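You operate a simulated robot arm through the tools that you are given. There is no shell and no other tool.

You run a simulated robot arm. Do the job below in one go: nothing can be reset, and whatever is moved stays where it is left.

Task
Dew-test the unit on the caliper: red marker if it fogs, blue if it stays clear.
Fine: tester on, stepped metal head on the glass for five seconds, head back on the tool mat, tester off. Set down upright: stepped metal head.

Only the result counts: the job must be done as asked and must still hold three seconds after the hand-in. Knocking over, shifting, dropping, spilling or breaking anything else fails it.

Robot
A 6-joint arm with a four-finger gripper, fixed in place. Base frame: the origin is on the floor under the middle of its stand, x ahead of it, y to its left, z up. Units: m, rad, N and s.
It reaches about 1.012 m from its shoulder. Its first joint turns from -2.897 to 2.897 rad. Payload 3.43 kg.
Tool frame: the origin (TCP) lies between the finger pads and is the grasp point; the fingertips stand 0.03 m ahead of it; z points along the fingers, y is the line along which they close. The gripper opens to 0.12 m; its body begins 0.085 m behind the TCP.
Orientation is that of the tool frame in the base frame, as a unit quaternion [w, x, y, z]. With the fingers straight down and closing along the base's y, the tool's x points along the base's -x, its y along +y and its z along -z.

Tools
- The arm moves only by the tool play_rows. Its argument "plan" is a list of rows, each a list of 3 entries, a list of its own where there are three numbers: the turn, a rotation vector about the tool's x, y, z in rad, then the shift along the tool's x, y, z in cm, then the opening, from 0 (shut) to 1 (fully open). In form: [[[ax, ay, az], [tx, ty, tz], claw], ...]. A call has 1 to 20 rows; each row shifts and turns the commanded pose from where the row before left it, along the tool's axes as they then stand. A row lasts 0.2 s, in which the tool goes at most 0.05 m and 0.15 rad; a call with a longer step from one row to the next is refused whole, and so is a gripper value outside its range. A pose out of reach is approached as far as the arm can. The call stops where the force on the tool passes 70 N (or 10 N more than at its start, if that is more) or the arm is blocked; 0.2 s more then pass. The fingers move at their own pace (about 0.1362 m/s each) and stop on an object; they squeeze with about 20 N. The grip force told is the motor's: it shows also when the fingers shut on nothing. Time passes only in rows, and 0.2 s behind the last, so rows that do not move let the fingers close. It gives the time, the measured TCP pose, the force on the tool (base axes), the opening and the grip force at its end, in the units of the frame above (readings bear some noise), with the torque about the TCP (base axes, N m) and any sound that the robot's microphone picked up.
- Cameras (640 x 400 px; columns grow to the right, rows downward): "scene" is fixed at [0.2194, 0.5002, 1.5846]; the picture's right is [0.34, -0.94, 0.00], its down [-0.89, -0.32, -0.31] and it looks along [0.29, 0.11, -0.95] (base axes); focal length 308 px, centre (320, 200). "wrist" rides on the gripper at [0.071, -0.017, -0.121] in the tool frame; the picture's right is [0.23, 0.97, 0.00], its down [-0.81, 0.19, -0.55] and it looks along [-0.54, 0.13, 0.83] (tool axes); focal length 275 px, centre (320, 200). There is no depth. A picture from a camera that has moved, and an enlarged one, comes with that camera's place and axes in the base frame and with its lens.
- get_image(camera): a new picture of that camera. No time passes.
- enlarge(camera, box): a new picture of the part [left, top, right, bottom] of that camera's present view, enlarged. No time passes.
- finish_job(): hands the job in; it is judged then, once.

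Nothing tells you positions but the pictures and the camera data. Unless the task says otherwise, let go and move clear before handing in.

The tools are called after ">>>" by a JSON object that holds its "fn" and its "kwargs". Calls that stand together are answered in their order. play_rows: Moves the arm, as the interface text tells. Its arguments: {"type":"object","properties":{"plan":{"type":"array"}},"required":["plan"]} The other tools are called the same way: get_image (camera) takes a picture; enlarge (camera, box) takes an enlarged picture of a part of a camera's view; finish_job () hands the job in.

At the start:

```text
time_s: 0.0
position: [0.3794, 0.4714, 1.2758]
orientation: [0.0, 0.0, 1.0, 0.001]
force: [0.8, 0.8, 1.5]
wrist_torque: [-0.03, -0.03, -0.01]
width: 0.1202
grasp_force: 0.0
```

scene: 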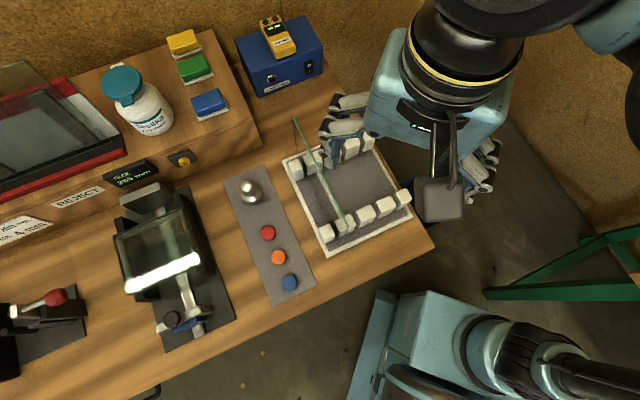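
wrist: 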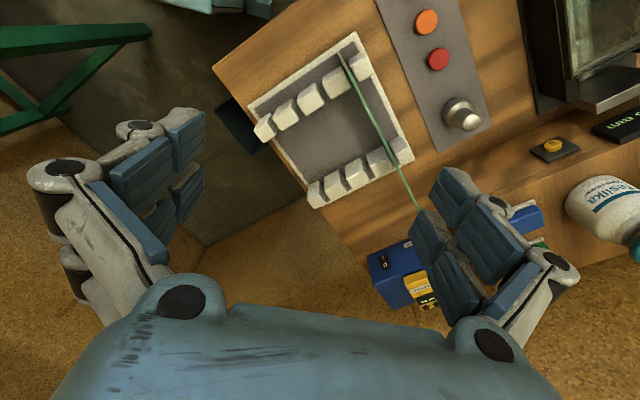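

I see a bench with a caliper holding a glass unit, a tool mat with a metal head and three coloured markers, a rack, and a blue box with a switch (likely the tester). I'll look closer at each before moving.

>>> {"fn": "enlarge", "kwargs": {"camera": "scene", "box": [220, 0, 420, 125]}}

>>> {"fn": "enlarge", "kwargs": {"camera": "scene", "box": [200, 140, 360, 320]}}

>>> {"fn": "enlarge", "kwargs": {"camera": "scene", "box": [90, 140, 250, 360]}}

>>> {"fn": "enlarge", "kwargs": {"camera": "scene", "box": [0, 140, 220, 280]}}

>>> {"fn": "enlarge", "kwargs": {"camera": "scene", "box": [90, 20, 250, 140]}}

```text
3.20 times, centred on (320, 62) of scene
camera zoom: at [0.2194, 0.5002, 1.5846], right [0.34, -0.94, 0.0], down [-0.89, -0.32, -0.31], along [0.29, 0.11, -0.95], focal length 987 px, centre (320, 640)
```

zoom: 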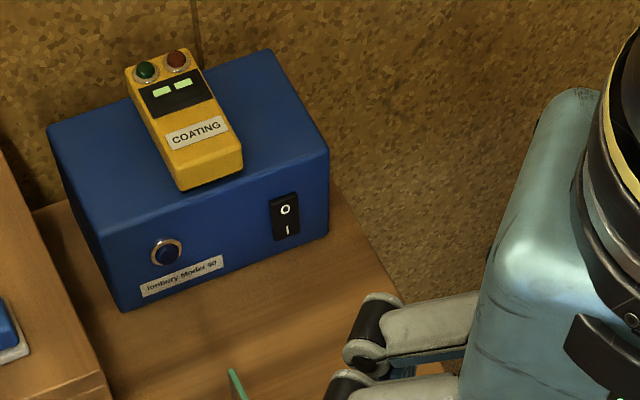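

```text
2.22 times, centred on (280, 230) of scene
camera zoom: at [0.2194, 0.5002, 1.5846], right [0.34, -0.94, 0.0], down [-0.89, -0.32, -0.31], along [0.29, 0.11, -0.95], focal length 685 px, centre (409, 133)
```

zoom: 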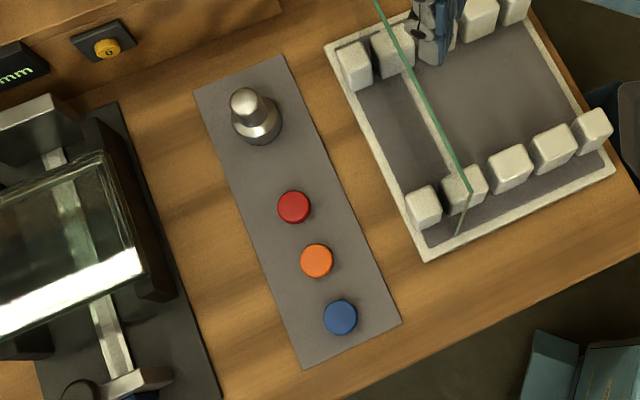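

```text
1.82 times, centred on (170, 250) of scene
camera zoom: at [0.2194, 0.5002, 1.5846], right [0.34, -0.94, 0.0], down [-0.89, -0.32, -0.31], along [0.29, 0.11, -0.95], focal length 561 px, centre (593, 109)
```

zoom: 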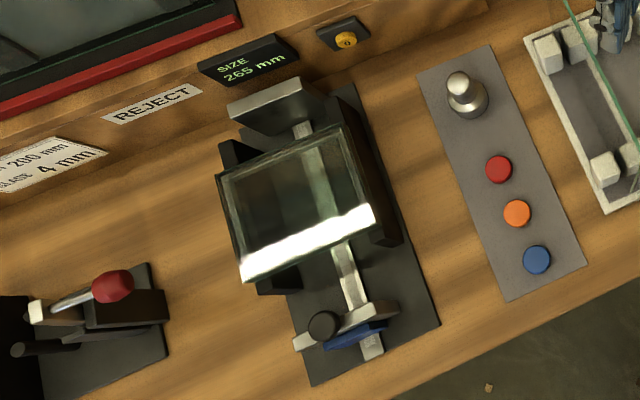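

```text
2.86 times, centred on (110, 210) of scene
camera zoom: at [0.2194, 0.5002, 1.5846], right [0.34, -0.94, 0.0], down [-0.89, -0.32, -0.31], along [0.29, 0.11, -0.95], focal length 881 px, centre (920, 171)
```

zoom: 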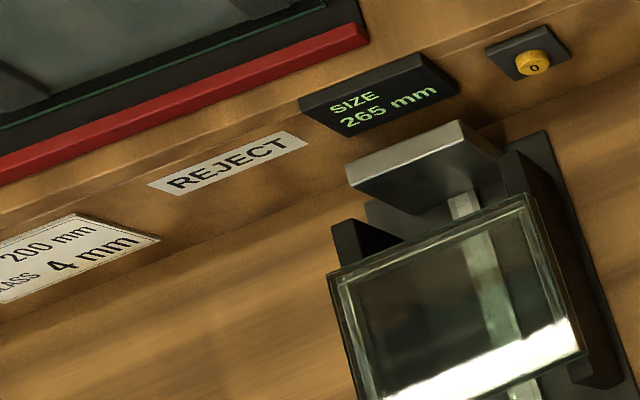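

```text
3.33 times, centred on (170, 80) of scene
camera zoom: at [0.2194, 0.5002, 1.5846], right [0.34, -0.94, 0.0], down [-0.89, -0.32, -0.31], along [0.29, 0.11, -0.95], focal length 1028 px, centre (820, 600)
```

zoom: 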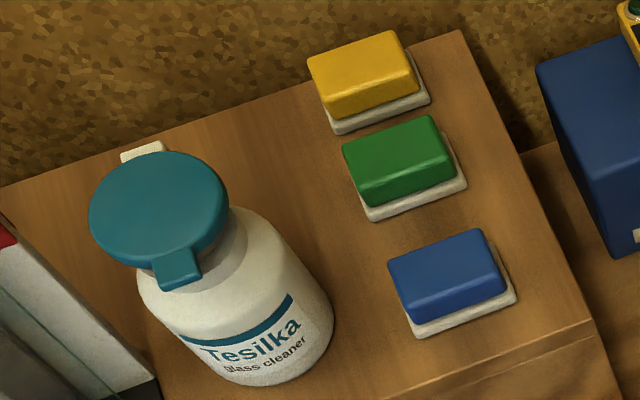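

The tool mat lies about 45° to the base axes with the head near (0.40, 0.75) and red/orange/blue discs nearer the robot; the blue tester box is far out near (0.77, 0.73, 0.91). I'll turn the wrist camera to face the bench squarely and look again.

>>> {"fn": "play_rows", "kwargs": {"plan": [[[0, 0, -0.131], [0, 0, 0], 0.6], [[0, 0, -0.131], [0, 0, 0], 0.6], [[0, 0, -0.131], [0, 0, 0], 0.6], [[0, 0, -0.131], [0, 0, 0], 0.6], [[0, 0, -0.131], [0, 0, 0], 0.6], [[0, 0, -0.13], [0, 0, 0], 0.6]]}}

>>> {"fn": "get_image", "kwargs": {"camera": "wrist"}}

>>> {"fn": "get_image", "kwargs": {"camera": "scene"}}

```text
time_s: 1.4
position: [0.3629, 0.471, 1.2816]
orientation: [0.005, -0.384, 0.923, -0.002]
force: [0.6, 0.3, 0.4]
wrist_torque: [0.02, 0.01, 0.0]
width: 0.072
grasp_force: 0.1
```

```text
taken
camera wrist: at [0.3234, 0.4092, 1.4003], right [-0.85, 0.52, -0.01], down [0.43, 0.71, 0.56], along [0.3, 0.47, -0.83], focal length 275 px, centre (320, 200)
```

wrist: 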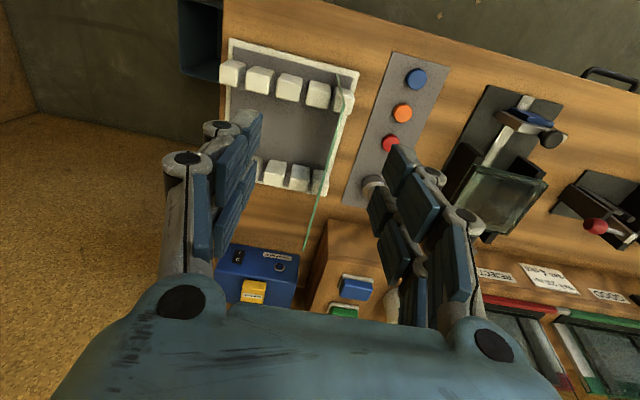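

```text
taken
```

scene: 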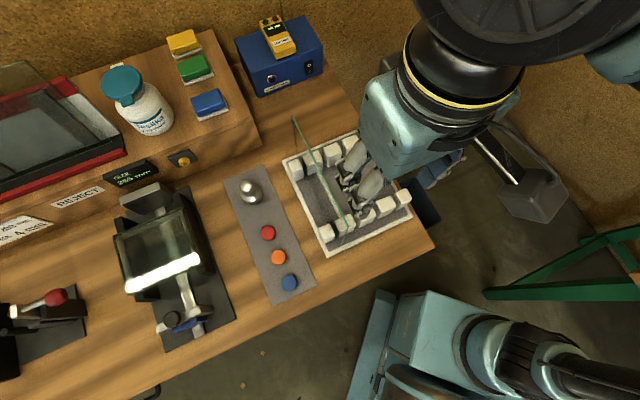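

The arm is now turned to face the bench, and I can see REJECT and GOOD trays behind the caliper. I'll let the arm settle and enlarge the tester and the mat from the wrist camera.

>>> {"fn": "play_rows", "kwargs": {"plan": [[[0, 0, 0], [0, 0, 0], 0.6], [[0, 0, 0], [0, 0, 0], 0.6]]}}

>>> {"fn": "enlarge", "kwargs": {"camera": "wrist", "box": [200, 210, 400, 330]}}

>>> {"fn": "enlarge", "kwargs": {"camera": "wrist", "box": [330, 40, 580, 260]}}

>>> {"fn": "enlarge", "kwargs": {"camera": "wrist", "box": [460, 180, 640, 360]}}

```text
time_s: 2.0
position: [0.3626, 0.4707, 1.281]
orientation: [0.005, -0.382, 0.924, -0.001]
force: [0.8, -0.3, 0.5]
wrist_torque: [-0.02, 0.0, 0.01]
width: 0.0719
grasp_force: 0.0
```

```text
3.20 times, centred on (300, 270) of wrist
camera zoom: at [0.3234, 0.4092, 1.4003], right [-0.85, 0.53, -0.01], down [0.43, 0.71, 0.56], along [0.3, 0.47, -0.83], focal length 881 px, centre (384, -24)
```

zoom: 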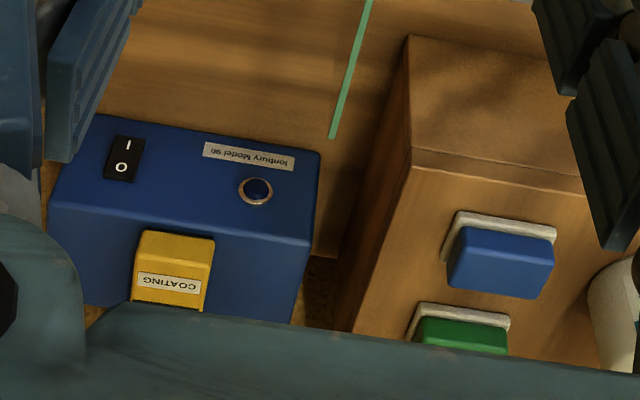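

```text
1.82 times, centred on (455, 150) of wrist
camera zoom: at [0.3234, 0.4092, 1.4003], right [-0.85, 0.53, -0.01], down [0.43, 0.71, 0.56], along [0.3, 0.47, -0.83], focal length 500 px, centre (74, 291)
```

zoom: 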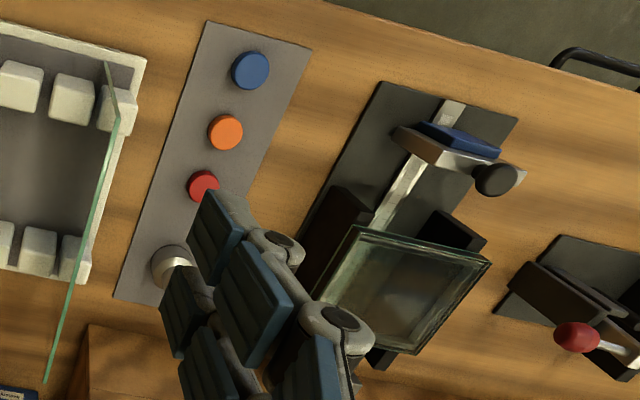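

```text
2.22 times, centred on (550, 270) of wrist
camera zoom: at [0.3234, 0.4092, 1.4003], right [-0.85, 0.53, -0.01], down [0.43, 0.71, 0.56], along [0.3, 0.47, -0.83], focal length 612 px, centre (-191, 44)
```

zoom: 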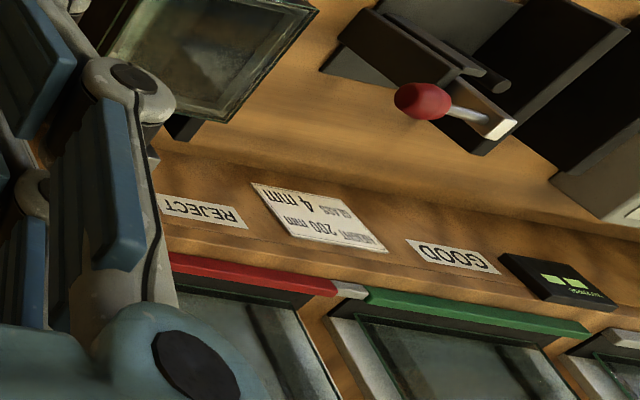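

The tester box "Ionbury Model 90" has an I/O rocker and a lamp; the unit of sealed glass sits on the caliper near (0.21, 0.88). I'll shift sideways toward the mat and caliper to see them without the fingers in the way and check how the arm tracks.

>>> {"fn": "play_rows", "kwargs": {"plan": [[[0, 0, 0], [-0.6, 3.7, 0.6], 0.6], [[0, 0, 0], [-0.6, 3.7, 0.6], 0.6], [[0, 0, 0], [-0.6, 3.7, 0.6], 0.6], [[0, 0, 0], [-0.6, 3.7, 0.6], 0.6], [[0, 0, 0], [-0.6, 3.7, 0.6], 0.6], [[0, 0, 0], [0, 0, 0], 0.6]]}}

>>> {"fn": "get_image", "kwargs": {"camera": "wrist"}}

>>> {"fn": "get_image", "kwargs": {"camera": "scene"}}

```text
time_s: 3.4
position: [0.2544, 0.622, 1.2493]
orientation: [0.005, -0.383, 0.924, -0.002]
force: [-0.4, -0.1, 0.6]
wrist_torque: [0.02, 0.03, -0.02]
width: 0.0719
grasp_force: 0.0
```

```text
taken
camera wrist: at [0.215, 0.5607, 1.3687], right [-0.85, 0.53, -0.01], down [0.43, 0.71, 0.56], along [0.3, 0.47, -0.83], focal length 275 px, centre (320, 200)
```

wrist: 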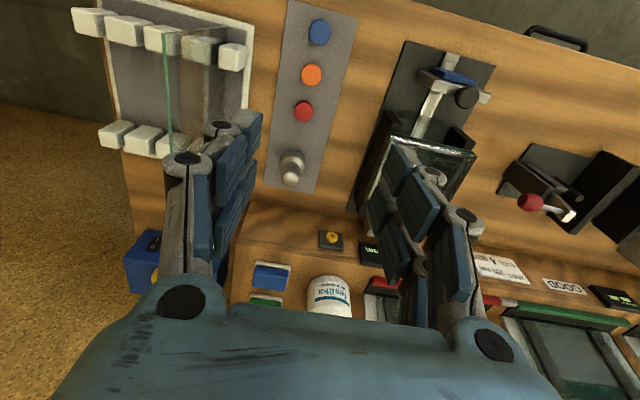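

```text
taken
```

scene: 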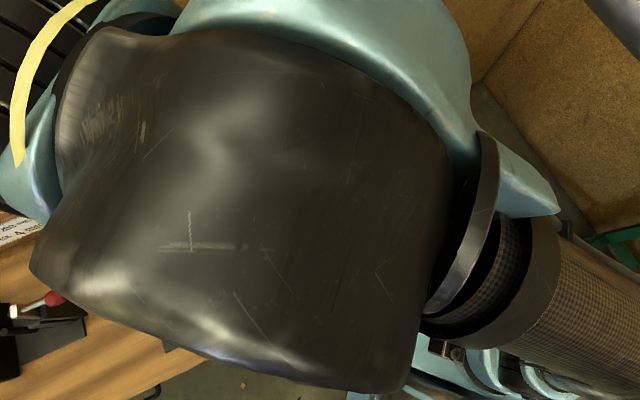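

The mat, head and discs are now visible between the fingers and tracking is good. I'll enlarge to get accurate pixel positions of the head, discs and the unit.

>>> {"fn": "enlarge", "kwargs": {"camera": "wrist", "box": [260, 0, 380, 220]}}

>>> {"fn": "enlarge", "kwargs": {"camera": "wrist", "box": [350, 40, 500, 220]}}

>>> {"fn": "enlarge", "kwargs": {"camera": "wrist", "box": [230, 110, 390, 210]}}

```text
1.82 times, centred on (320, 110) of wrist
camera zoom: at [0.215, 0.5607, 1.3687], right [-0.85, 0.53, -0.01], down [0.43, 0.71, 0.56], along [0.3, 0.47, -0.83], focal length 500 px, centre (320, 364)
```

zoom: 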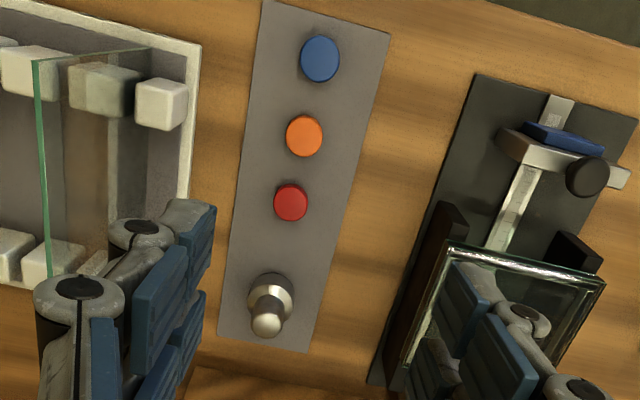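

```text
2.22 times, centred on (425, 130) of wrist
camera zoom: at [0.215, 0.5607, 1.3687], right [-0.85, 0.53, -0.01], down [0.43, 0.71, 0.56], along [0.3, 0.47, -0.83], focal length 612 px, centre (87, 356)
```

zoom: 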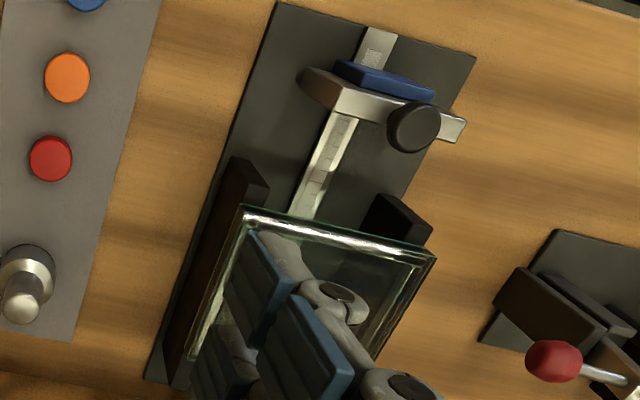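

```text
4.00 times, centred on (310, 160) of wrist
camera zoom: at [0.215, 0.5607, 1.3687], right [-0.85, 0.53, -0.01], down [0.43, 0.71, 0.56], along [0.3, 0.47, -0.83], focal length 1101 px, centre (360, 360)
```

zoom: 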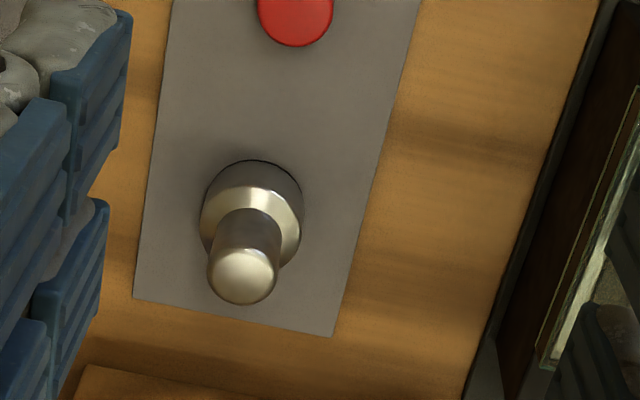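

The bench is turned 45°; along its depth p and width q I place: head p 0.813/q −0.246 (top z≈0.915), red p 0.70, orange 0.64, blue 0.57 on the same line, unit glass centre (0.20, 0.856, 0.947), rocker at (0.759, 0.727, 0.917) with O on top and I below. Next I go over the pane at height toward the front of the tester, shutting the fingers, and tilt forward to look at the rocker.

>>> {"fn": "play_rows", "kwargs": {"plan": [[[0, 0, 0], [-2.89, -3.14, 0], 0.3], [[0, 0, 0], [-2.89, -3.14, 0], 0.0], [[0, 0, 0], [-2.89, -3.14, 0], 0.0], [[0, 0, 0], [-2.89, -3.14, 0], 0.0], [[0, 0, 0], [-2.89, -3.14, 0], 0.0], [[0, 0, 0], [-2.89, -3.14, 0], 0.0], [[0, 0, 0], [-2.89, -3.14, 0], 0.0], [[0, 0, 0], [-2.89, -3.14, 0], 0.0], [[0, 0, 0], [-2.89, -3.14, 0], 0.0], [[0, 0, 0], [0, 0, 0], 0.0]]}}

>>> {"fn": "get_image", "kwargs": {"camera": "wrist"}}

>>> {"fn": "get_image", "kwargs": {"camera": "scene"}}

```text
time_s: 5.6
position: [0.6373, 0.6085, 1.2523]
orientation: [0.005, -0.383, 0.924, -0.002]
force: [-0.2, -1.4, -0.5]
wrist_torque: [-0.01, -0.05, 0.02]
width: 0.0
grasp_force: 19.7
```

```text
taken
camera wrist: at [0.5979, 0.5477, 1.371], right [-0.85, 0.53, -0.01], down [0.43, 0.71, 0.56], along [0.3, 0.47, -0.83], focal length 275 px, centre (320, 200)
```

wrist: 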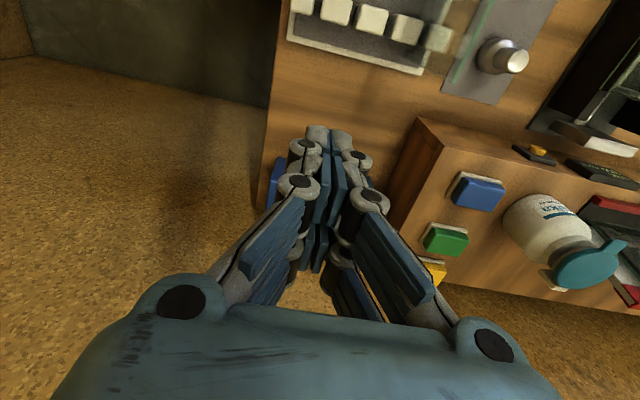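

```text
taken
```

scene: 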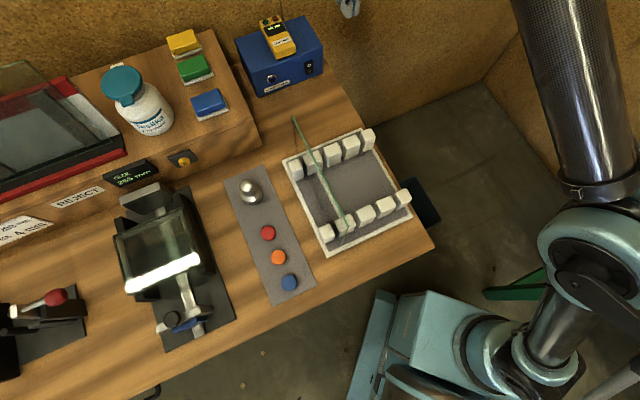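

At (0.637, 0.609, 1.252) in front of the tester, clear of everything. Now I tilt the fingers forward and look at the rocker face.

>>> {"fn": "play_rows", "kwargs": {"plan": [[[0, -0.14, 0], [0, 0, 0], 0.0], [[0, -0.14, 0], [0, 0, 0], 0.0], [[0, -0.14, 0], [0, 0, 0], 0.0], [[0, -0.14, 0], [0, 0, 0], 0.0], [[0, -0.14, 0], [0, 0, 0], 0.0], [[0, 0, 0], [0, 0, 0], 0.0]]}}

>>> {"fn": "get_image", "kwargs": {"camera": "wrist"}}

>>> {"fn": "get_image", "kwargs": {"camera": "scene"}}

```text
time_s: 7.0
position: [0.6377, 0.6066, 1.2532]
orientation: [0.323, -0.36, 0.866, 0.13]
force: [1.1, 0.0, 0.5]
wrist_torque: [0.01, -0.01, 0.0]
width: 0.0
grasp_force: 20.1
```

```text
taken
camera wrist: at [0.556, 0.5026, 1.2978], right [-0.81, 0.56, -0.16], down [0.04, 0.32, 0.95], along [0.58, 0.76, -0.28], focal length 275 px, centre (320, 200)
```

wrist: 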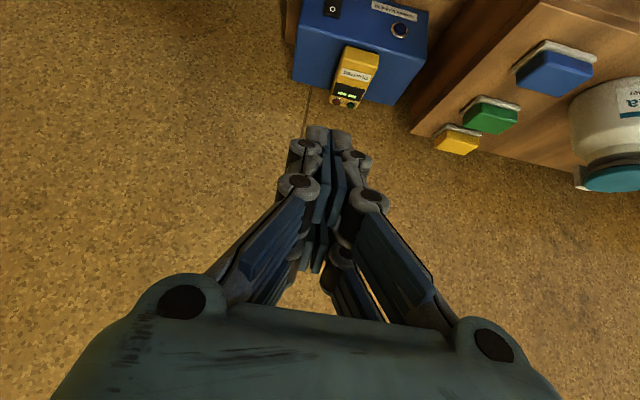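

```text
taken
```

scene: 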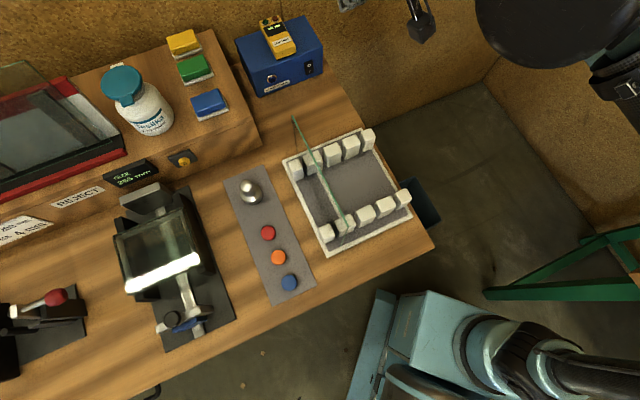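

The tilt worked; the tester's face is at the top edge of the wrist picture. I lower straight down 15 cm to see the rocker and test reach.

>>> {"fn": "play_rows", "kwargs": {"plan": [[[0, 0, 0], [2.45, 0.03, 2.85], 0.0], [[0, 0, 0], [2.45, 0.03, 2.85], 0.0], [[0, 0, 0], [2.45, 0.03, 2.85], 0.0], [[0, 0, 0], [2.45, 0.03, 2.85], 0.0], [[0, 0, 0], [0, 0, 0], 0.0]]}}

>>> {"fn": "get_image", "kwargs": {"camera": "wrist"}}

>>> {"fn": "get_image", "kwargs": {"camera": "scene"}}

```text
time_s: 8.2
position: [0.6362, 0.6075, 1.1026]
orientation: [0.322, -0.36, 0.866, 0.131]
force: [0.1, -0.2, -0.6]
wrist_torque: [-0.01, -0.01, -0.01]
width: 0.0
grasp_force: 20.0
```

```text
taken
camera wrist: at [0.5553, 0.5024, 1.1467], right [-0.81, 0.56, -0.16], down [0.04, 0.32, 0.95], along [0.58, 0.76, -0.28], focal length 275 px, centre (320, 200)
```

wrist: 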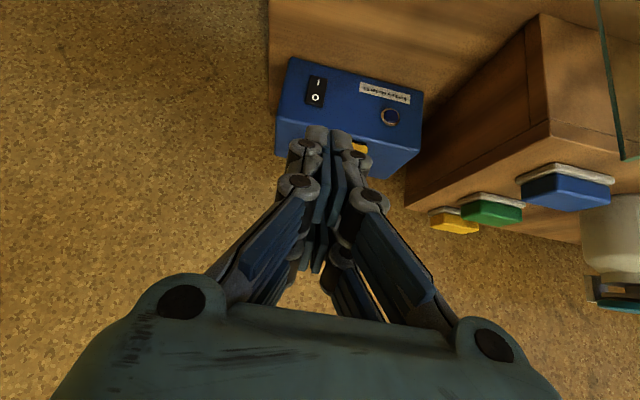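

```text
taken
```

scene: 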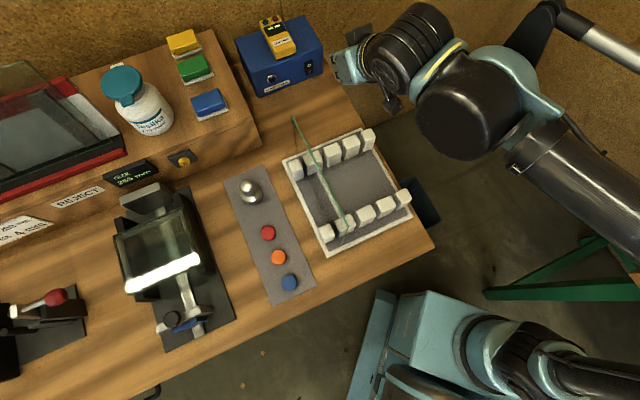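

The arm tracks to here and the rocker (O above, I below in the world) and lamp are in view. I'll enlarge to read the label and the rocker state.

>>> {"fn": "enlarge", "kwargs": {"camera": "wrist", "box": [270, 50, 430, 150]}}

>>> {"fn": "enlarge", "kwargs": {"camera": "scene", "box": [230, 0, 430, 125]}}

```text
4.00 times, centred on (350, 100) of wrist
camera zoom: at [0.5553, 0.5024, 1.1467], right [-0.81, 0.56, -0.16], down [0.04, 0.32, 0.95], along [0.58, 0.76, -0.28], focal length 1101 px, centre (200, 600)
```

zoom: 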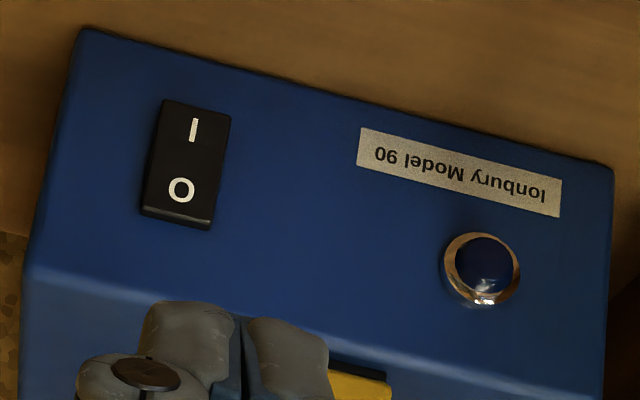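

```text
3.20 times, centred on (330, 62) of scene
camera zoom: at [0.2194, 0.5002, 1.5846], right [0.34, -0.94, 0.0], down [-0.89, -0.32, -0.31], along [0.29, 0.11, -0.95], focal length 987 px, centre (288, 640)
```

zoom: 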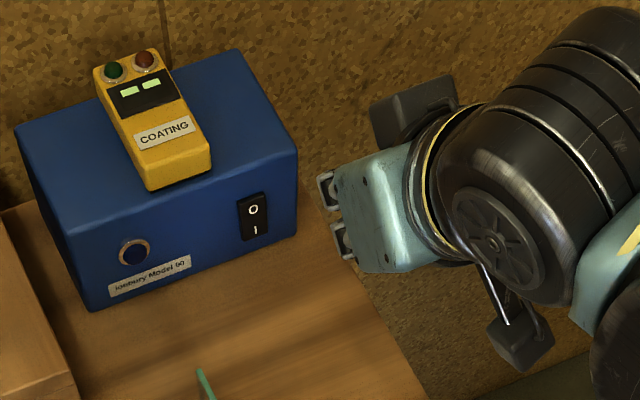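

The rocker seems tilted with the O end standing proud, but I need a closer view to be sure of its state. I move 5 cm nearer and 10 cm lower.

>>> {"fn": "play_rows", "kwargs": {"plan": [[[0, 0, 0], [0.91, 0, 3.62], 0.0], [[0, 0, 0], [0.91, 0, 3.62], 0.0], [[0, 0, 0], [0.91, 0, 3.62], 0.0], [[0, 0, 0], [0, 0, 0], 0.0]]}}

>>> {"fn": "get_image", "kwargs": {"camera": "wrist"}}

>>> {"fn": "enlarge", "kwargs": {"camera": "wrist", "box": [260, 20, 460, 145]}}

>>> {"fn": "enlarge", "kwargs": {"camera": "scene", "box": [240, 30, 360, 105]}}

```text
time_s: 9.2
position: [0.6715, 0.6431, 1.0001]
orientation: [0.321, -0.361, 0.866, 0.131]
force: [-0.3, -0.3, 0.2]
wrist_torque: [0.01, 0.0, 0.0]
width: 0.0001
grasp_force: 20.2
```

```text
taken
camera wrist: at [0.5904, 0.5381, 1.0458], right [-0.81, 0.56, -0.16], down [0.04, 0.32, 0.95], along [0.58, 0.76, -0.28], focal length 275 px, centre (320, 200)
```

wrist: 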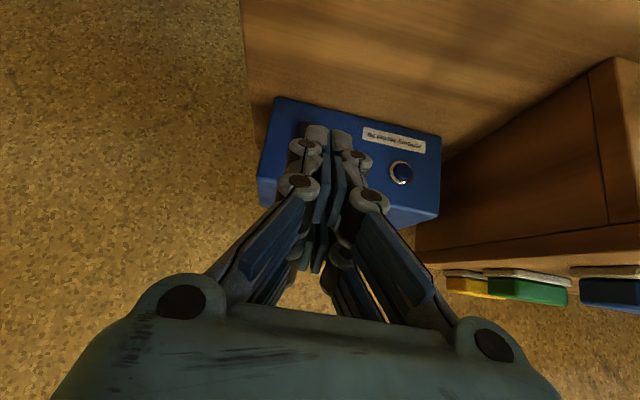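

```text
3.20 times, centred on (360, 82) of wrist
camera zoom: at [0.5904, 0.5381, 1.0458], right [-0.81, 0.56, -0.16], down [0.04, 0.32, 0.95], along [0.58, 0.76, -0.28], focal length 881 px, centre (192, 576)
```

zoom: 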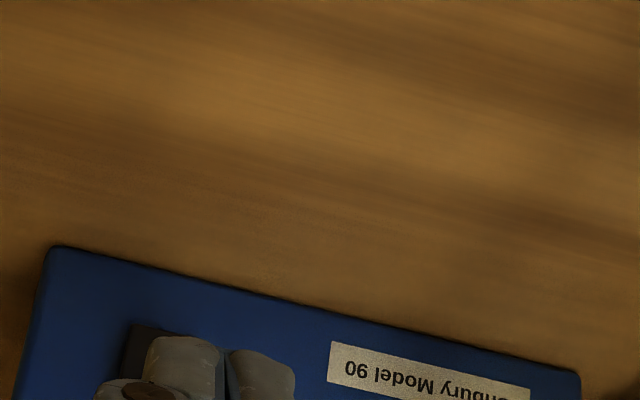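

```text
5.33 times, centred on (300, 68) of scene
camera zoom: at [0.2194, 0.5002, 1.5846], right [0.34, -0.94, 0.0], down [-0.89, -0.32, -0.31], along [0.29, 0.11, -0.95], focal length 1645 px, centre (427, 907)
```

zoom: 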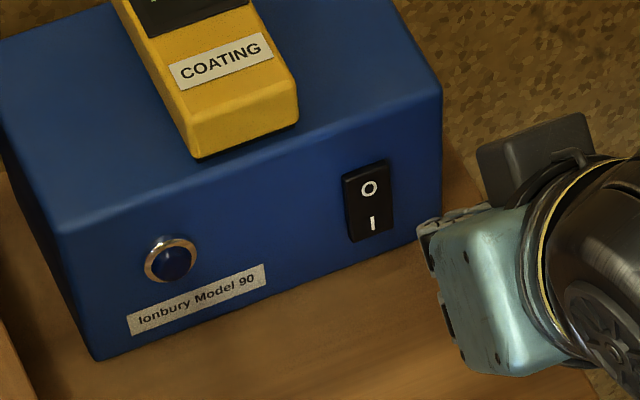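

The fingers hide the rocker from here; I slide 5 cm to the right (bench frame) for an unobstructed look.

>>> {"fn": "play_rows", "kwargs": {"plan": [[[0, 0, 0], [0, -3, 0], 0.0], [[0, 0, 0], [0, -3, 0], 0.0], [[0, 0, 0], [0, 0, 0], 0.0]]}}

>>> {"fn": "get_image", "kwargs": {"camera": "wrist"}}

>>> {"fn": "enlarge", "kwargs": {"camera": "wrist", "box": [320, 90, 520, 215]}}

```text
time_s: 10.0
position: [0.7149, 0.5994, 1.0016]
orientation: [0.322, -0.36, 0.866, 0.129]
force: [-1.0, -0.4, 0.6]
wrist_torque: [0.0, 0.01, -0.03]
width: 0.0
grasp_force: 20.1
```

```text
taken
camera wrist: at [0.6329, 0.495, 1.0472], right [-0.81, 0.56, -0.16], down [0.04, 0.32, 0.95], along [0.58, 0.76, -0.28], focal length 275 px, centre (320, 200)
```

wrist: 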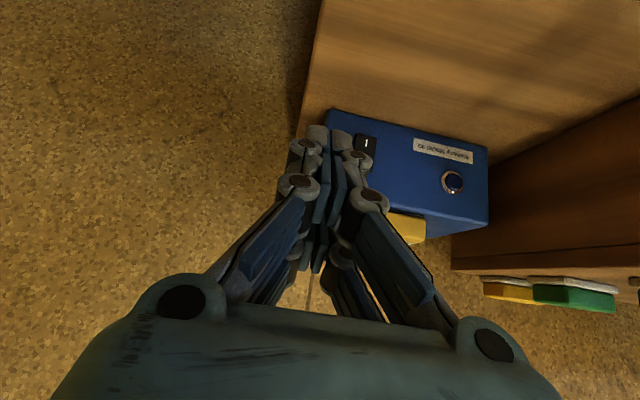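

```text
3.20 times, centred on (420, 152) of wrist
camera zoom: at [0.6329, 0.495, 1.0472], right [-0.81, 0.56, -0.16], down [0.04, 0.32, 0.95], along [0.58, 0.76, -0.28], focal length 881 px, centre (0, 352)
```

zoom: 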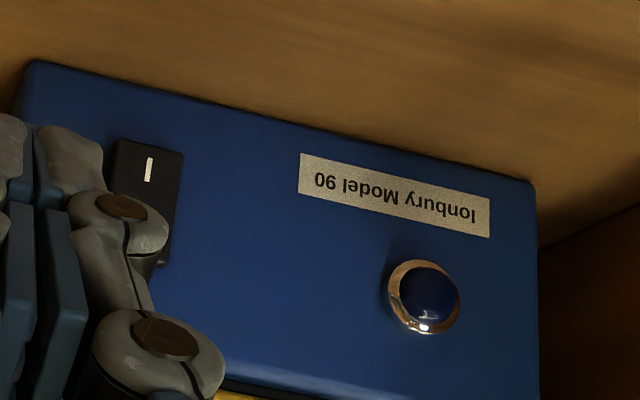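

Still half hidden; I slide 4 cm further right.

>>> {"fn": "play_rows", "kwargs": {"plan": [[[0, 0, 0], [0, -4, 0], 0.0], [[0, 0, 0], [0, 0, 0], 0.0]]}}

>>> {"fn": "enlarge", "kwargs": {"camera": "wrist", "box": [340, 110, 540, 235]}}

```text
time_s: 10.6
position: [0.7442, 0.5706, 1.0048]
orientation: [0.321, -0.361, 0.866, 0.13]
force: [-0.1, 0.3, 0.2]
wrist_torque: [-0.03, 0.03, 0.03]
width: 0.0002
grasp_force: 20.0
```

```text
3.20 times, centred on (440, 172) of wrist
camera zoom: at [0.6636, 0.4655, 1.0491], right [-0.81, 0.56, -0.16], down [0.04, 0.32, 0.95], along [0.58, 0.76, -0.28], focal length 881 px, centre (-64, 288)
```

zoom: 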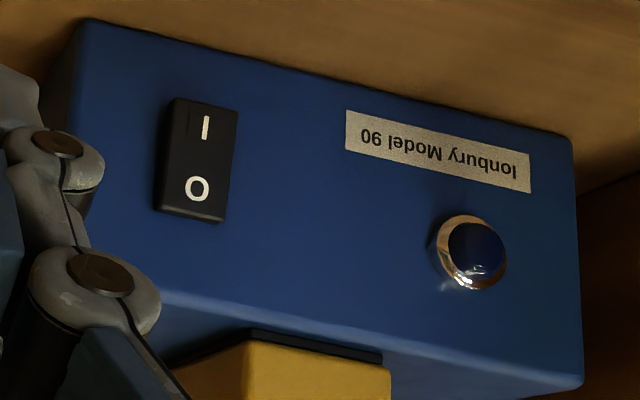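

The rocker is in clear view now; I zoom hard to see which half stands proud and whether the lamp is lit.

>>> {"fn": "enlarge", "kwargs": {"camera": "wrist", "box": [380, 125, 450, 195]}}

>>> {"fn": "enlarge", "kwargs": {"camera": "wrist", "box": [460, 150, 530, 210]}}

```text
5.71 times, centred on (415, 160) of wrist
camera zoom: at [0.6636, 0.4655, 1.0491], right [-0.81, 0.56, -0.16], down [0.04, 0.32, 0.95], along [0.58, 0.76, -0.28], focal length 1573 px, centre (-223, 429)
```

zoom: 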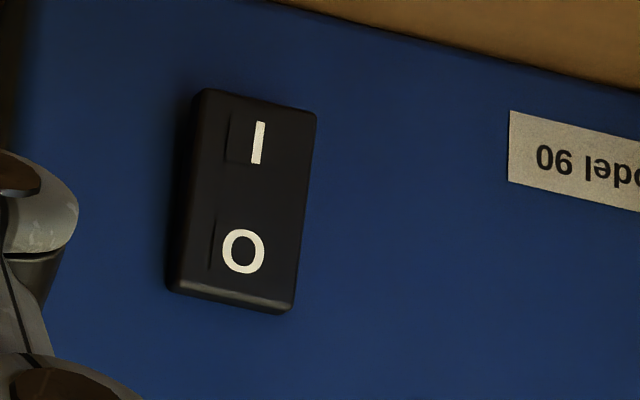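

```text
6.67 times, centred on (495, 180) of wrist
camera zoom: at [0.6636, 0.4655, 1.0491], right [-0.81, 0.56, -0.16], down [0.04, 0.32, 0.95], along [0.58, 0.76, -0.28], focal length 1835 px, centre (-847, 333)
```

zoom: 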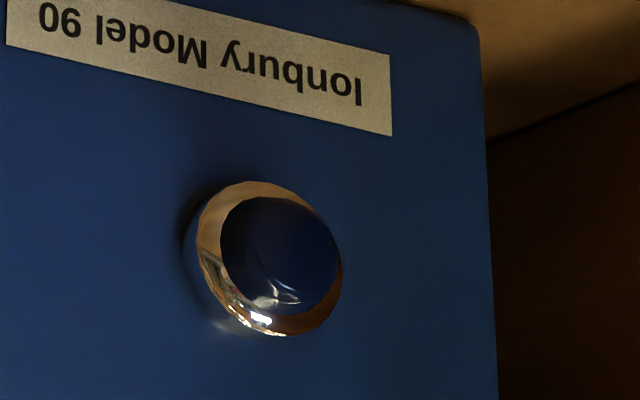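

The lamp is dark, so the tester is off; I sits at z≈0.897 and O at z≈0.92 on a face about p 1.057, while the bench there is near 0.86. I'll ease the tilt to about 28° so the lower fingertips clear the bench, then line up with the rocker.

>>> {"fn": "play_rows", "kwargs": {"plan": [[[0, 0.11, 0], [0, 0, 0], 0.0], [[0, 0.11, 0], [0, 0, 0], 0.0], [[0, 0, 0], [0, 3.3, 0], 0.0], [[0, 0, 0], [0, 3.3, 0], 0.0], [[0, 0, 0], [0, 3.3, 0], 0.0], [[0, 0, 0], [0, 0, 0], 0.0]]}}

>>> {"fn": "get_image", "kwargs": {"camera": "wrist"}}

>>> {"fn": "enlarge", "kwargs": {"camera": "scene", "box": [240, 0, 400, 105]}}

```text
time_s: 12.0
position: [0.6745, 0.6411, 1.004]
orientation: [0.225, -0.372, 0.896, 0.089]
force: [0.9, 0.1, 0.1]
wrist_torque: [0.01, 0.0, -0.01]
width: 0.0
grasp_force: 20.1
```

```text
taken
camera wrist: at [0.6029, 0.5468, 1.0755], right [-0.83, 0.54, -0.12], down [0.18, 0.46, 0.87], along [0.53, 0.7, -0.48], focal length 275 px, centre (320, 200)
```

wrist: 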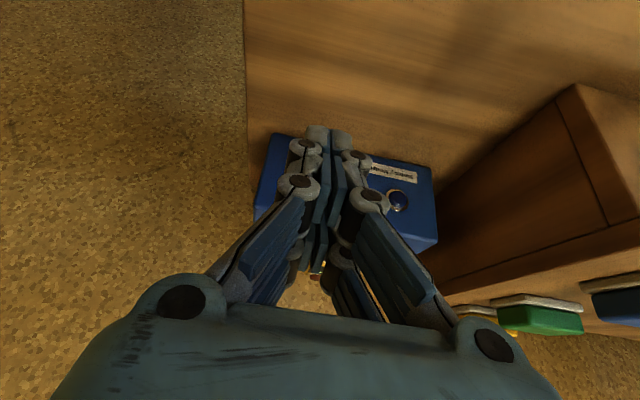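

```text
3.81 times, centred on (320, 52) of scene
camera zoom: at [0.2194, 0.5002, 1.5846], right [0.34, -0.94, 0.0], down [-0.89, -0.32, -0.31], along [0.29, 0.11, -0.95], focal length 1175 px, centre (320, 762)
```

zoom: 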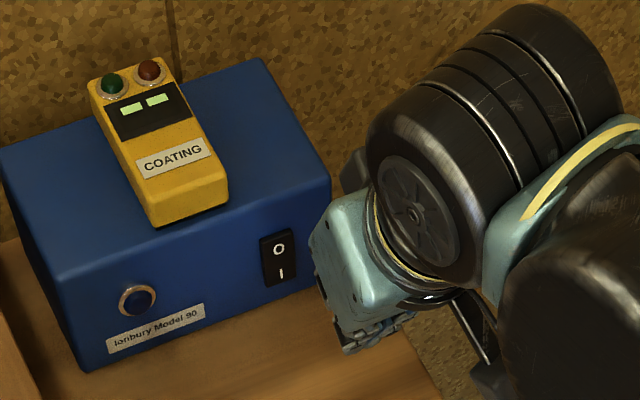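

Tilt is 28° and I'm lined up at q≈0.024, p≈0.93. Now I go down and forward to about 3.5 cm in front of the rocker's lower half.

>>> {"fn": "play_rows", "kwargs": {"plan": [[[0, 0, 0], [-0.09, 0, 3.37], 0.0], [[0, 0, 0], [-0.09, 0, 3.37], 0.0], [[0, 0, 0], [-0.09, 0, 3.37], 0.0], [[0, 0, 0], [0, 0, 0], 0.0]]}}

>>> {"fn": "get_image", "kwargs": {"camera": "wrist"}}

>>> {"fn": "enlarge", "kwargs": {"camera": "scene", "box": [240, 0, 400, 105]}}

>>> {"fn": "get_image", "kwargs": {"camera": "scene"}}

```text
time_s: 13.0
position: [0.7094, 0.6752, 0.9157]
orientation: [0.225, -0.372, 0.896, 0.089]
force: [-0.6, 0.5, -0.1]
wrist_torque: [-0.01, 0.01, -0.01]
width: 0.0001
grasp_force: 20.5
```

```text
taken
camera wrist: at [0.6373, 0.5807, 0.9883], right [-0.83, 0.54, -0.12], down [0.18, 0.46, 0.87], along [0.53, 0.7, -0.48], focal length 275 px, centre (320, 200)
```

wrist: 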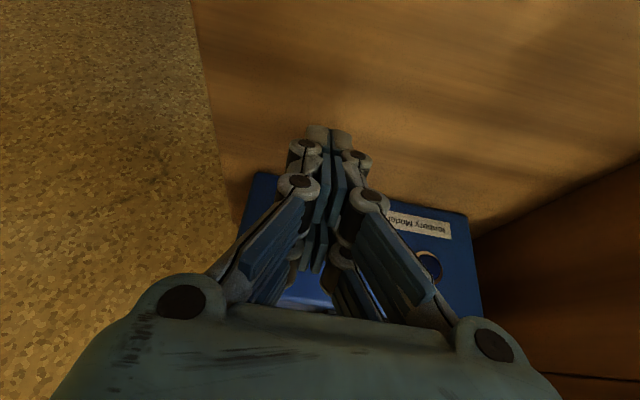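

```text
3.81 times, centred on (320, 52) of scene
camera zoom: at [0.2194, 0.5002, 1.5846], right [0.34, -0.94, 0.0], down [-0.89, -0.32, -0.31], along [0.29, 0.11, -0.95], focal length 1175 px, centre (320, 762)
```

zoom: 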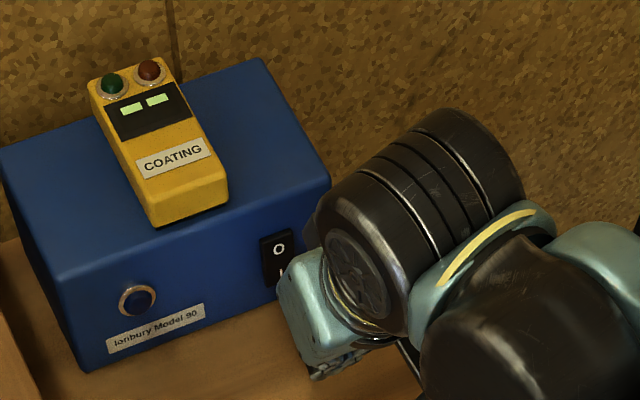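

```text
taken
```

scene: 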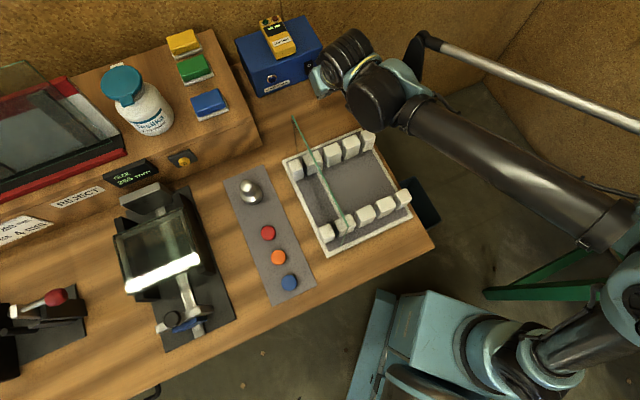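

The fingertips are in front of the lower half, about 1.3 cm above the bench. I advance 3 cm horizontally, then probe in small steps watching force and sound.

>>> {"fn": "play_rows", "kwargs": {"plan": [[[0, 0, 0], [-0.88, 0, 0.47], 0.0], [[0, 0, 0], [-0.88, 0, 0.47], 0.0], [[0, 0, 0], [-0.88, 0, 0.47], 0.0]]}}

>>> {"fn": "enlarge", "kwargs": {"camera": "scene", "box": [240, 0, 400, 105]}}

```text
time_s: 13.8
position: [0.7308, 0.6979, 0.9148]
orientation: [0.225, -0.372, 0.896, 0.09]
force: [0.4, -0.6, 0.3]
wrist_torque: [0.01, 0.0, -0.03]
width: 0.0
grasp_force: 19.9
```

```text
3.81 times, centred on (320, 52) of scene
camera zoom: at [0.2194, 0.5002, 1.5846], right [0.34, -0.94, 0.0], down [-0.89, -0.32, -0.31], along [0.29, 0.11, -0.95], focal length 1175 px, centre (320, 762)
```

zoom: 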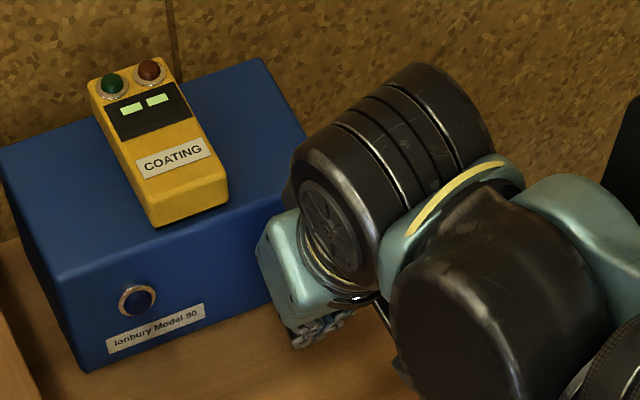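

No contact yet at p≈1.010. I probe on in 2 mm steps.

>>> {"fn": "play_rows", "kwargs": {"plan": [[[0, 0, 0], [-0.18, 0, 0.09], 0.0], [[0, 0, 0], [-0.18, 0, 0.09], 0.0], [[0, 0, 0], [-0.18, 0, 0.09], 0.0]]}}

```text
time_s: 14.6
position: [0.7346, 0.6998, 0.9154]
orientation: [0.225, -0.372, 0.896, 0.089]
force: [-0.8, 0.4, 0.1]
wrist_torque: [0.02, 0.02, 0.01]
width: 0.0
grasp_force: 19.7
```

Still free at p≈1.014; continue in 2 mm steps.

>>> {"fn": "play_rows", "kwargs": {"plan": [[[0, 0, 0], [-0.18, 0, 0.09], 0.0], [[0, 0, 0], [-0.18, 0, 0.09], 0.0]]}}

>>> {"fn": "enlarge", "kwargs": {"camera": "scene", "box": [240, 0, 400, 105]}}

>>> {"fn": "get_image", "kwargs": {"camera": "wrist"}}

```text
time_s: 15.2
position: [0.7376, 0.7036, 0.9148]
orientation: [0.225, -0.372, 0.896, 0.089]
force: [0.1, -0.5, 0.3]
wrist_torque: [-0.02, 0.0, 0.03]
width: 0.0002
grasp_force: 33.9
```

```text
3.81 times, centred on (320, 52) of scene
camera zoom: at [0.2194, 0.5002, 1.5846], right [0.34, -0.94, 0.0], down [-0.89, -0.32, -0.31], along [0.29, 0.11, -0.95], focal length 1175 px, centre (320, 762)
```

zoom: 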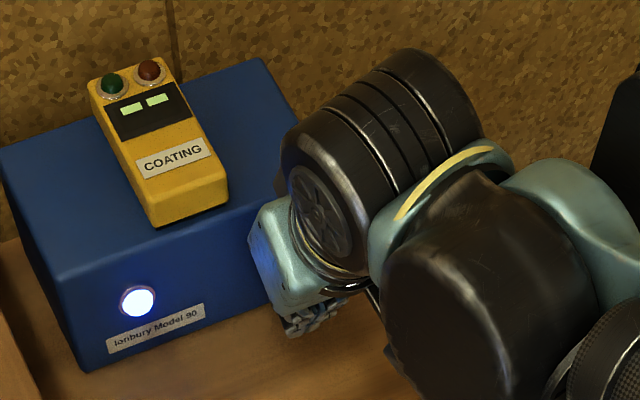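

```text
taken
camera wrist: at [0.6653, 0.6094, 0.9883], right [-0.83, 0.54, -0.12], down [0.18, 0.46, 0.87], along [0.53, 0.7, -0.48], focal length 275 px, centre (320, 200)
```

wrist: 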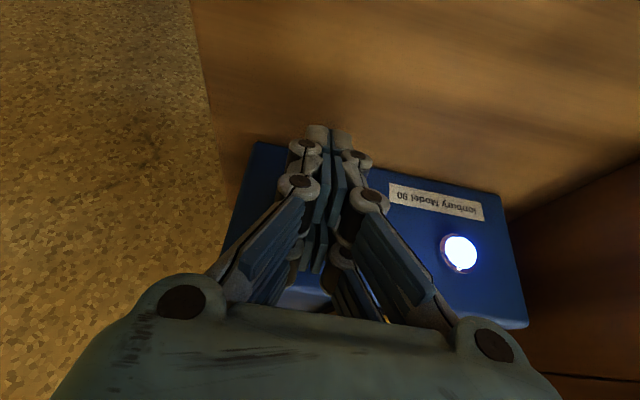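

The lamp is lit: the tester is on. I back straight off, rise, and straighten the tool to vertical before going to the head.

>>> {"fn": "play_rows", "kwargs": {"plan": [[[0, 0, 0], [4.3, 0, -2.3], 0.0], [[0, 0, 0], [-2.23, 0, -4.19], 0.0], [[0, 0, 0], [-2.23, 0, -4.19], 0.0], [[0, 0, 0], [-2.23, 0, -4.19], 0.0], [[0, 0, 0], [-2.23, 0, -4.19], 0.0], [[0, 0, 0], [-2.23, 0, -4.19], 0.0], [[0, 0, 0], [-2.23, 0, -4.19], 0.0], [[0, 0.122, 0], [0, 0, 0], 0.0], [[0, 0.122, 0], [0, 0, 0], 0.0], [[0, 0.122, 0], [0, 0, 0], 0.0], [[0, 0.122, 0], [0, 0, 0], 0.0], [[0, 0, 0], [0, 0, 0], 0.0]]}}

>>> {"fn": "enlarge", "kwargs": {"camera": "scene", "box": [240, 0, 400, 105]}}

```text
time_s: 17.8
position: [0.7025, 0.6721, 1.2005]
orientation: [0.029, -0.383, 0.923, 0.008]
force: [-0.2, -0.1, -0.2]
wrist_torque: [0.0, 0.01, -0.02]
width: 0.0
grasp_force: 33.8
out of reach, approached as far as the arm can: row 11
```

```text
3.81 times, centred on (320, 52) of scene
camera zoom: at [0.2194, 0.5002, 1.5846], right [0.34, -0.94, 0.0], down [-0.89, -0.32, -0.31], along [0.29, 0.11, -0.95], focal length 1175 px, centre (320, 762)
```

zoom: 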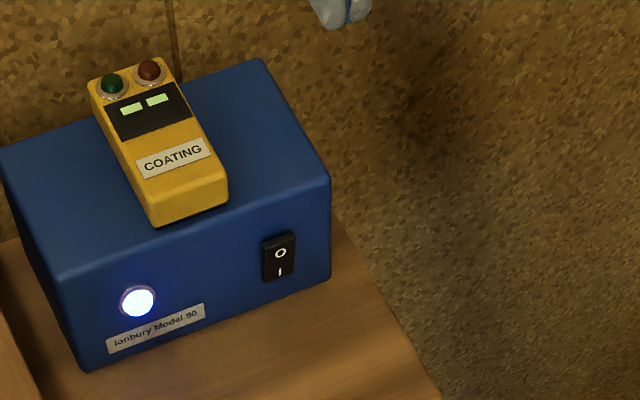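

The tester stays on with the rocker pressed at I. Now I cross above the pane to the head, opening the fingers on the way.

>>> {"fn": "play_rows", "kwargs": {"plan": [[[0, 0, 0], [2.27, 3.83, 0], 0.0], [[0, 0, 0], [2.27, 3.83, 0], 0.2], [[0, 0, 0], [2.27, 3.83, 0], 0.6], [[0, 0, 0], [2.27, 3.83, 0], 0.6], [[0, 0, 0], [2.27, 3.83, 0], 0.6], [[0, 0, 0], [2.27, 3.83, 0], 0.6], [[0, 0, 0], [2.27, 3.83, 0], 0.6], [[0, 0, 0], [0, 0, 0], 0.6]]}}

>>> {"fn": "get_image", "kwargs": {"camera": "wrist"}}

>>> {"fn": "get_image", "kwargs": {"camera": "scene"}}

```text
time_s: 19.6
position: [0.4013, 0.7476, 1.1895]
orientation: [0.03, -0.382, 0.924, 0.009]
force: [0.5, 0.4, 0.3]
wrist_torque: [0.03, 0.0, -0.01]
width: 0.0718
grasp_force: 0.0
```

```text
taken
camera wrist: at [0.3579, 0.6821, 1.3049], right [-0.85, 0.53, -0.02], down [0.41, 0.69, 0.6], along [0.33, 0.5, -0.8], focal length 275 px, centre (320, 200)
```

wrist: 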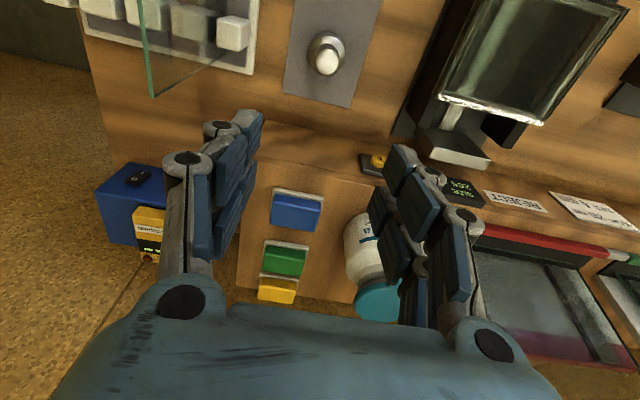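

```text
taken
```

scene: 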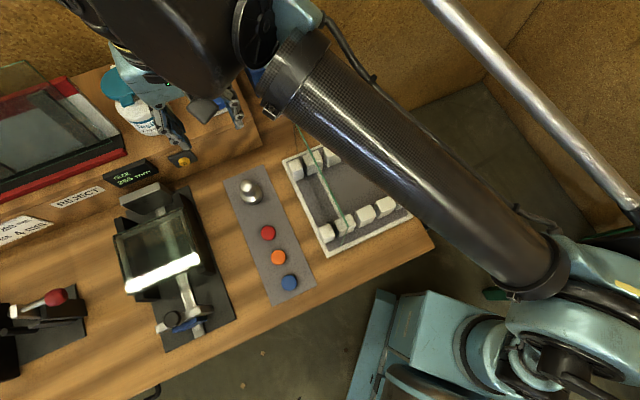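

I'm above the head with a 0.06 rad residual tilt; I'll straighten that, then re-measure the head from here.

>>> {"fn": "play_rows", "kwargs": {"plan": [[[-0.0064, 0.0625, 0], [0, 0, 0], 0.6], [[0, 0, 0], [0, 0, 0], 0.6]]}}

>>> {"fn": "enlarge", "kwargs": {"camera": "wrist", "box": [270, 0, 390, 110]}}

```text
time_s: 20.2
position: [0.4014, 0.7492, 1.1887]
orientation: [0.0, -0.383, 0.924, 0.0]
force: [-0.4, 0.4, 0.3]
wrist_torque: [-0.03, 0.0, 0.01]
width: 0.0719
grasp_force: 0.0
```

```text
3.64 times, centred on (330, 55) of wrist
camera zoom: at [0.3634, 0.6869, 1.3095], right [-0.85, 0.53, 0.0], down [0.44, 0.71, 0.55], along [0.29, 0.47, -0.83], focal length 1001 px, centre (284, 727)
```

zoom: 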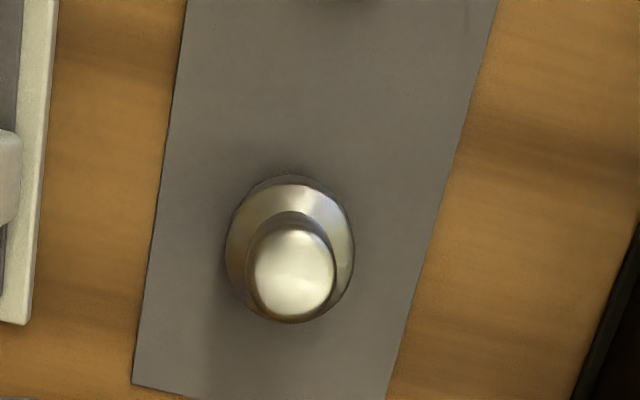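

The head's axis comes out at p 0.801, q −0.2465, with its base step top at z≈0.896 and knob top at z≈0.936. I move over the axis and descend to z≈1.0, then check alignment.

>>> {"fn": "play_rows", "kwargs": {"plan": [[[0, 0, 0], [1.26, 0.06, 0], 0.6], [[0, 0, 0], [0, 0, 4.7], 0.6], [[0, 0, 0], [0, 0, 4.7], 0.6], [[0, 0, 0], [0, 0, 4.7], 0.6], [[0, 0, 0], [0, 0, 4.7], 0.6], [[0, 0, 0], [0, 0, 0], 0.6]]}}

>>> {"fn": "get_image", "kwargs": {"camera": "wrist"}}

>>> {"fn": "get_image", "kwargs": {"camera": "scene"}}

```text
time_s: 21.6
position: [0.3933, 0.7417, 0.9987]
orientation: [-0.001, -0.383, 0.924, 0.0]
force: [-0.1, 1.0, 0.8]
wrist_torque: [0.0, -0.02, -0.02]
width: 0.072
grasp_force: 0.0
```

```text
taken
camera wrist: at [0.354, 0.6798, 1.1192], right [-0.85, 0.53, 0.0], down [0.44, 0.71, 0.55], along [0.29, 0.47, -0.83], focal length 275 px, centre (320, 200)
```

wrist: 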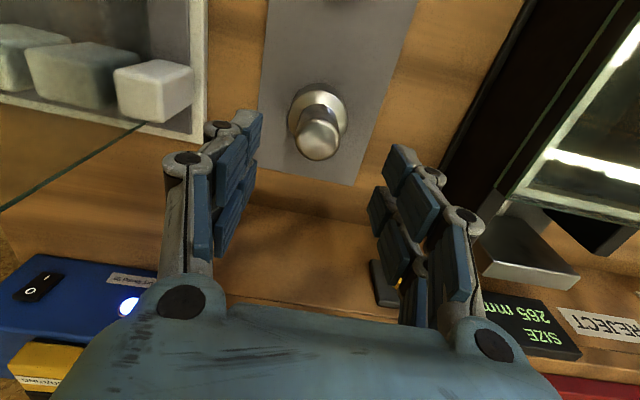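

```text
taken
```

scene: 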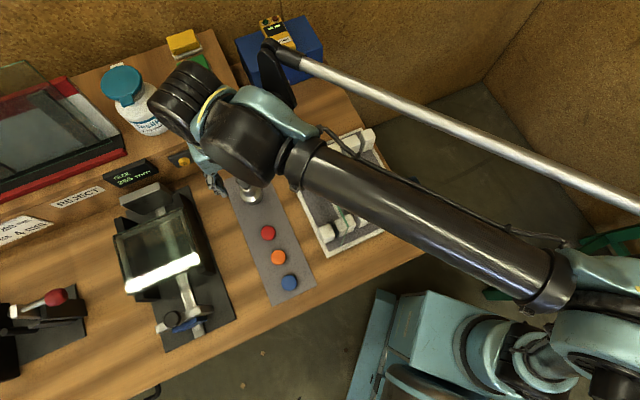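

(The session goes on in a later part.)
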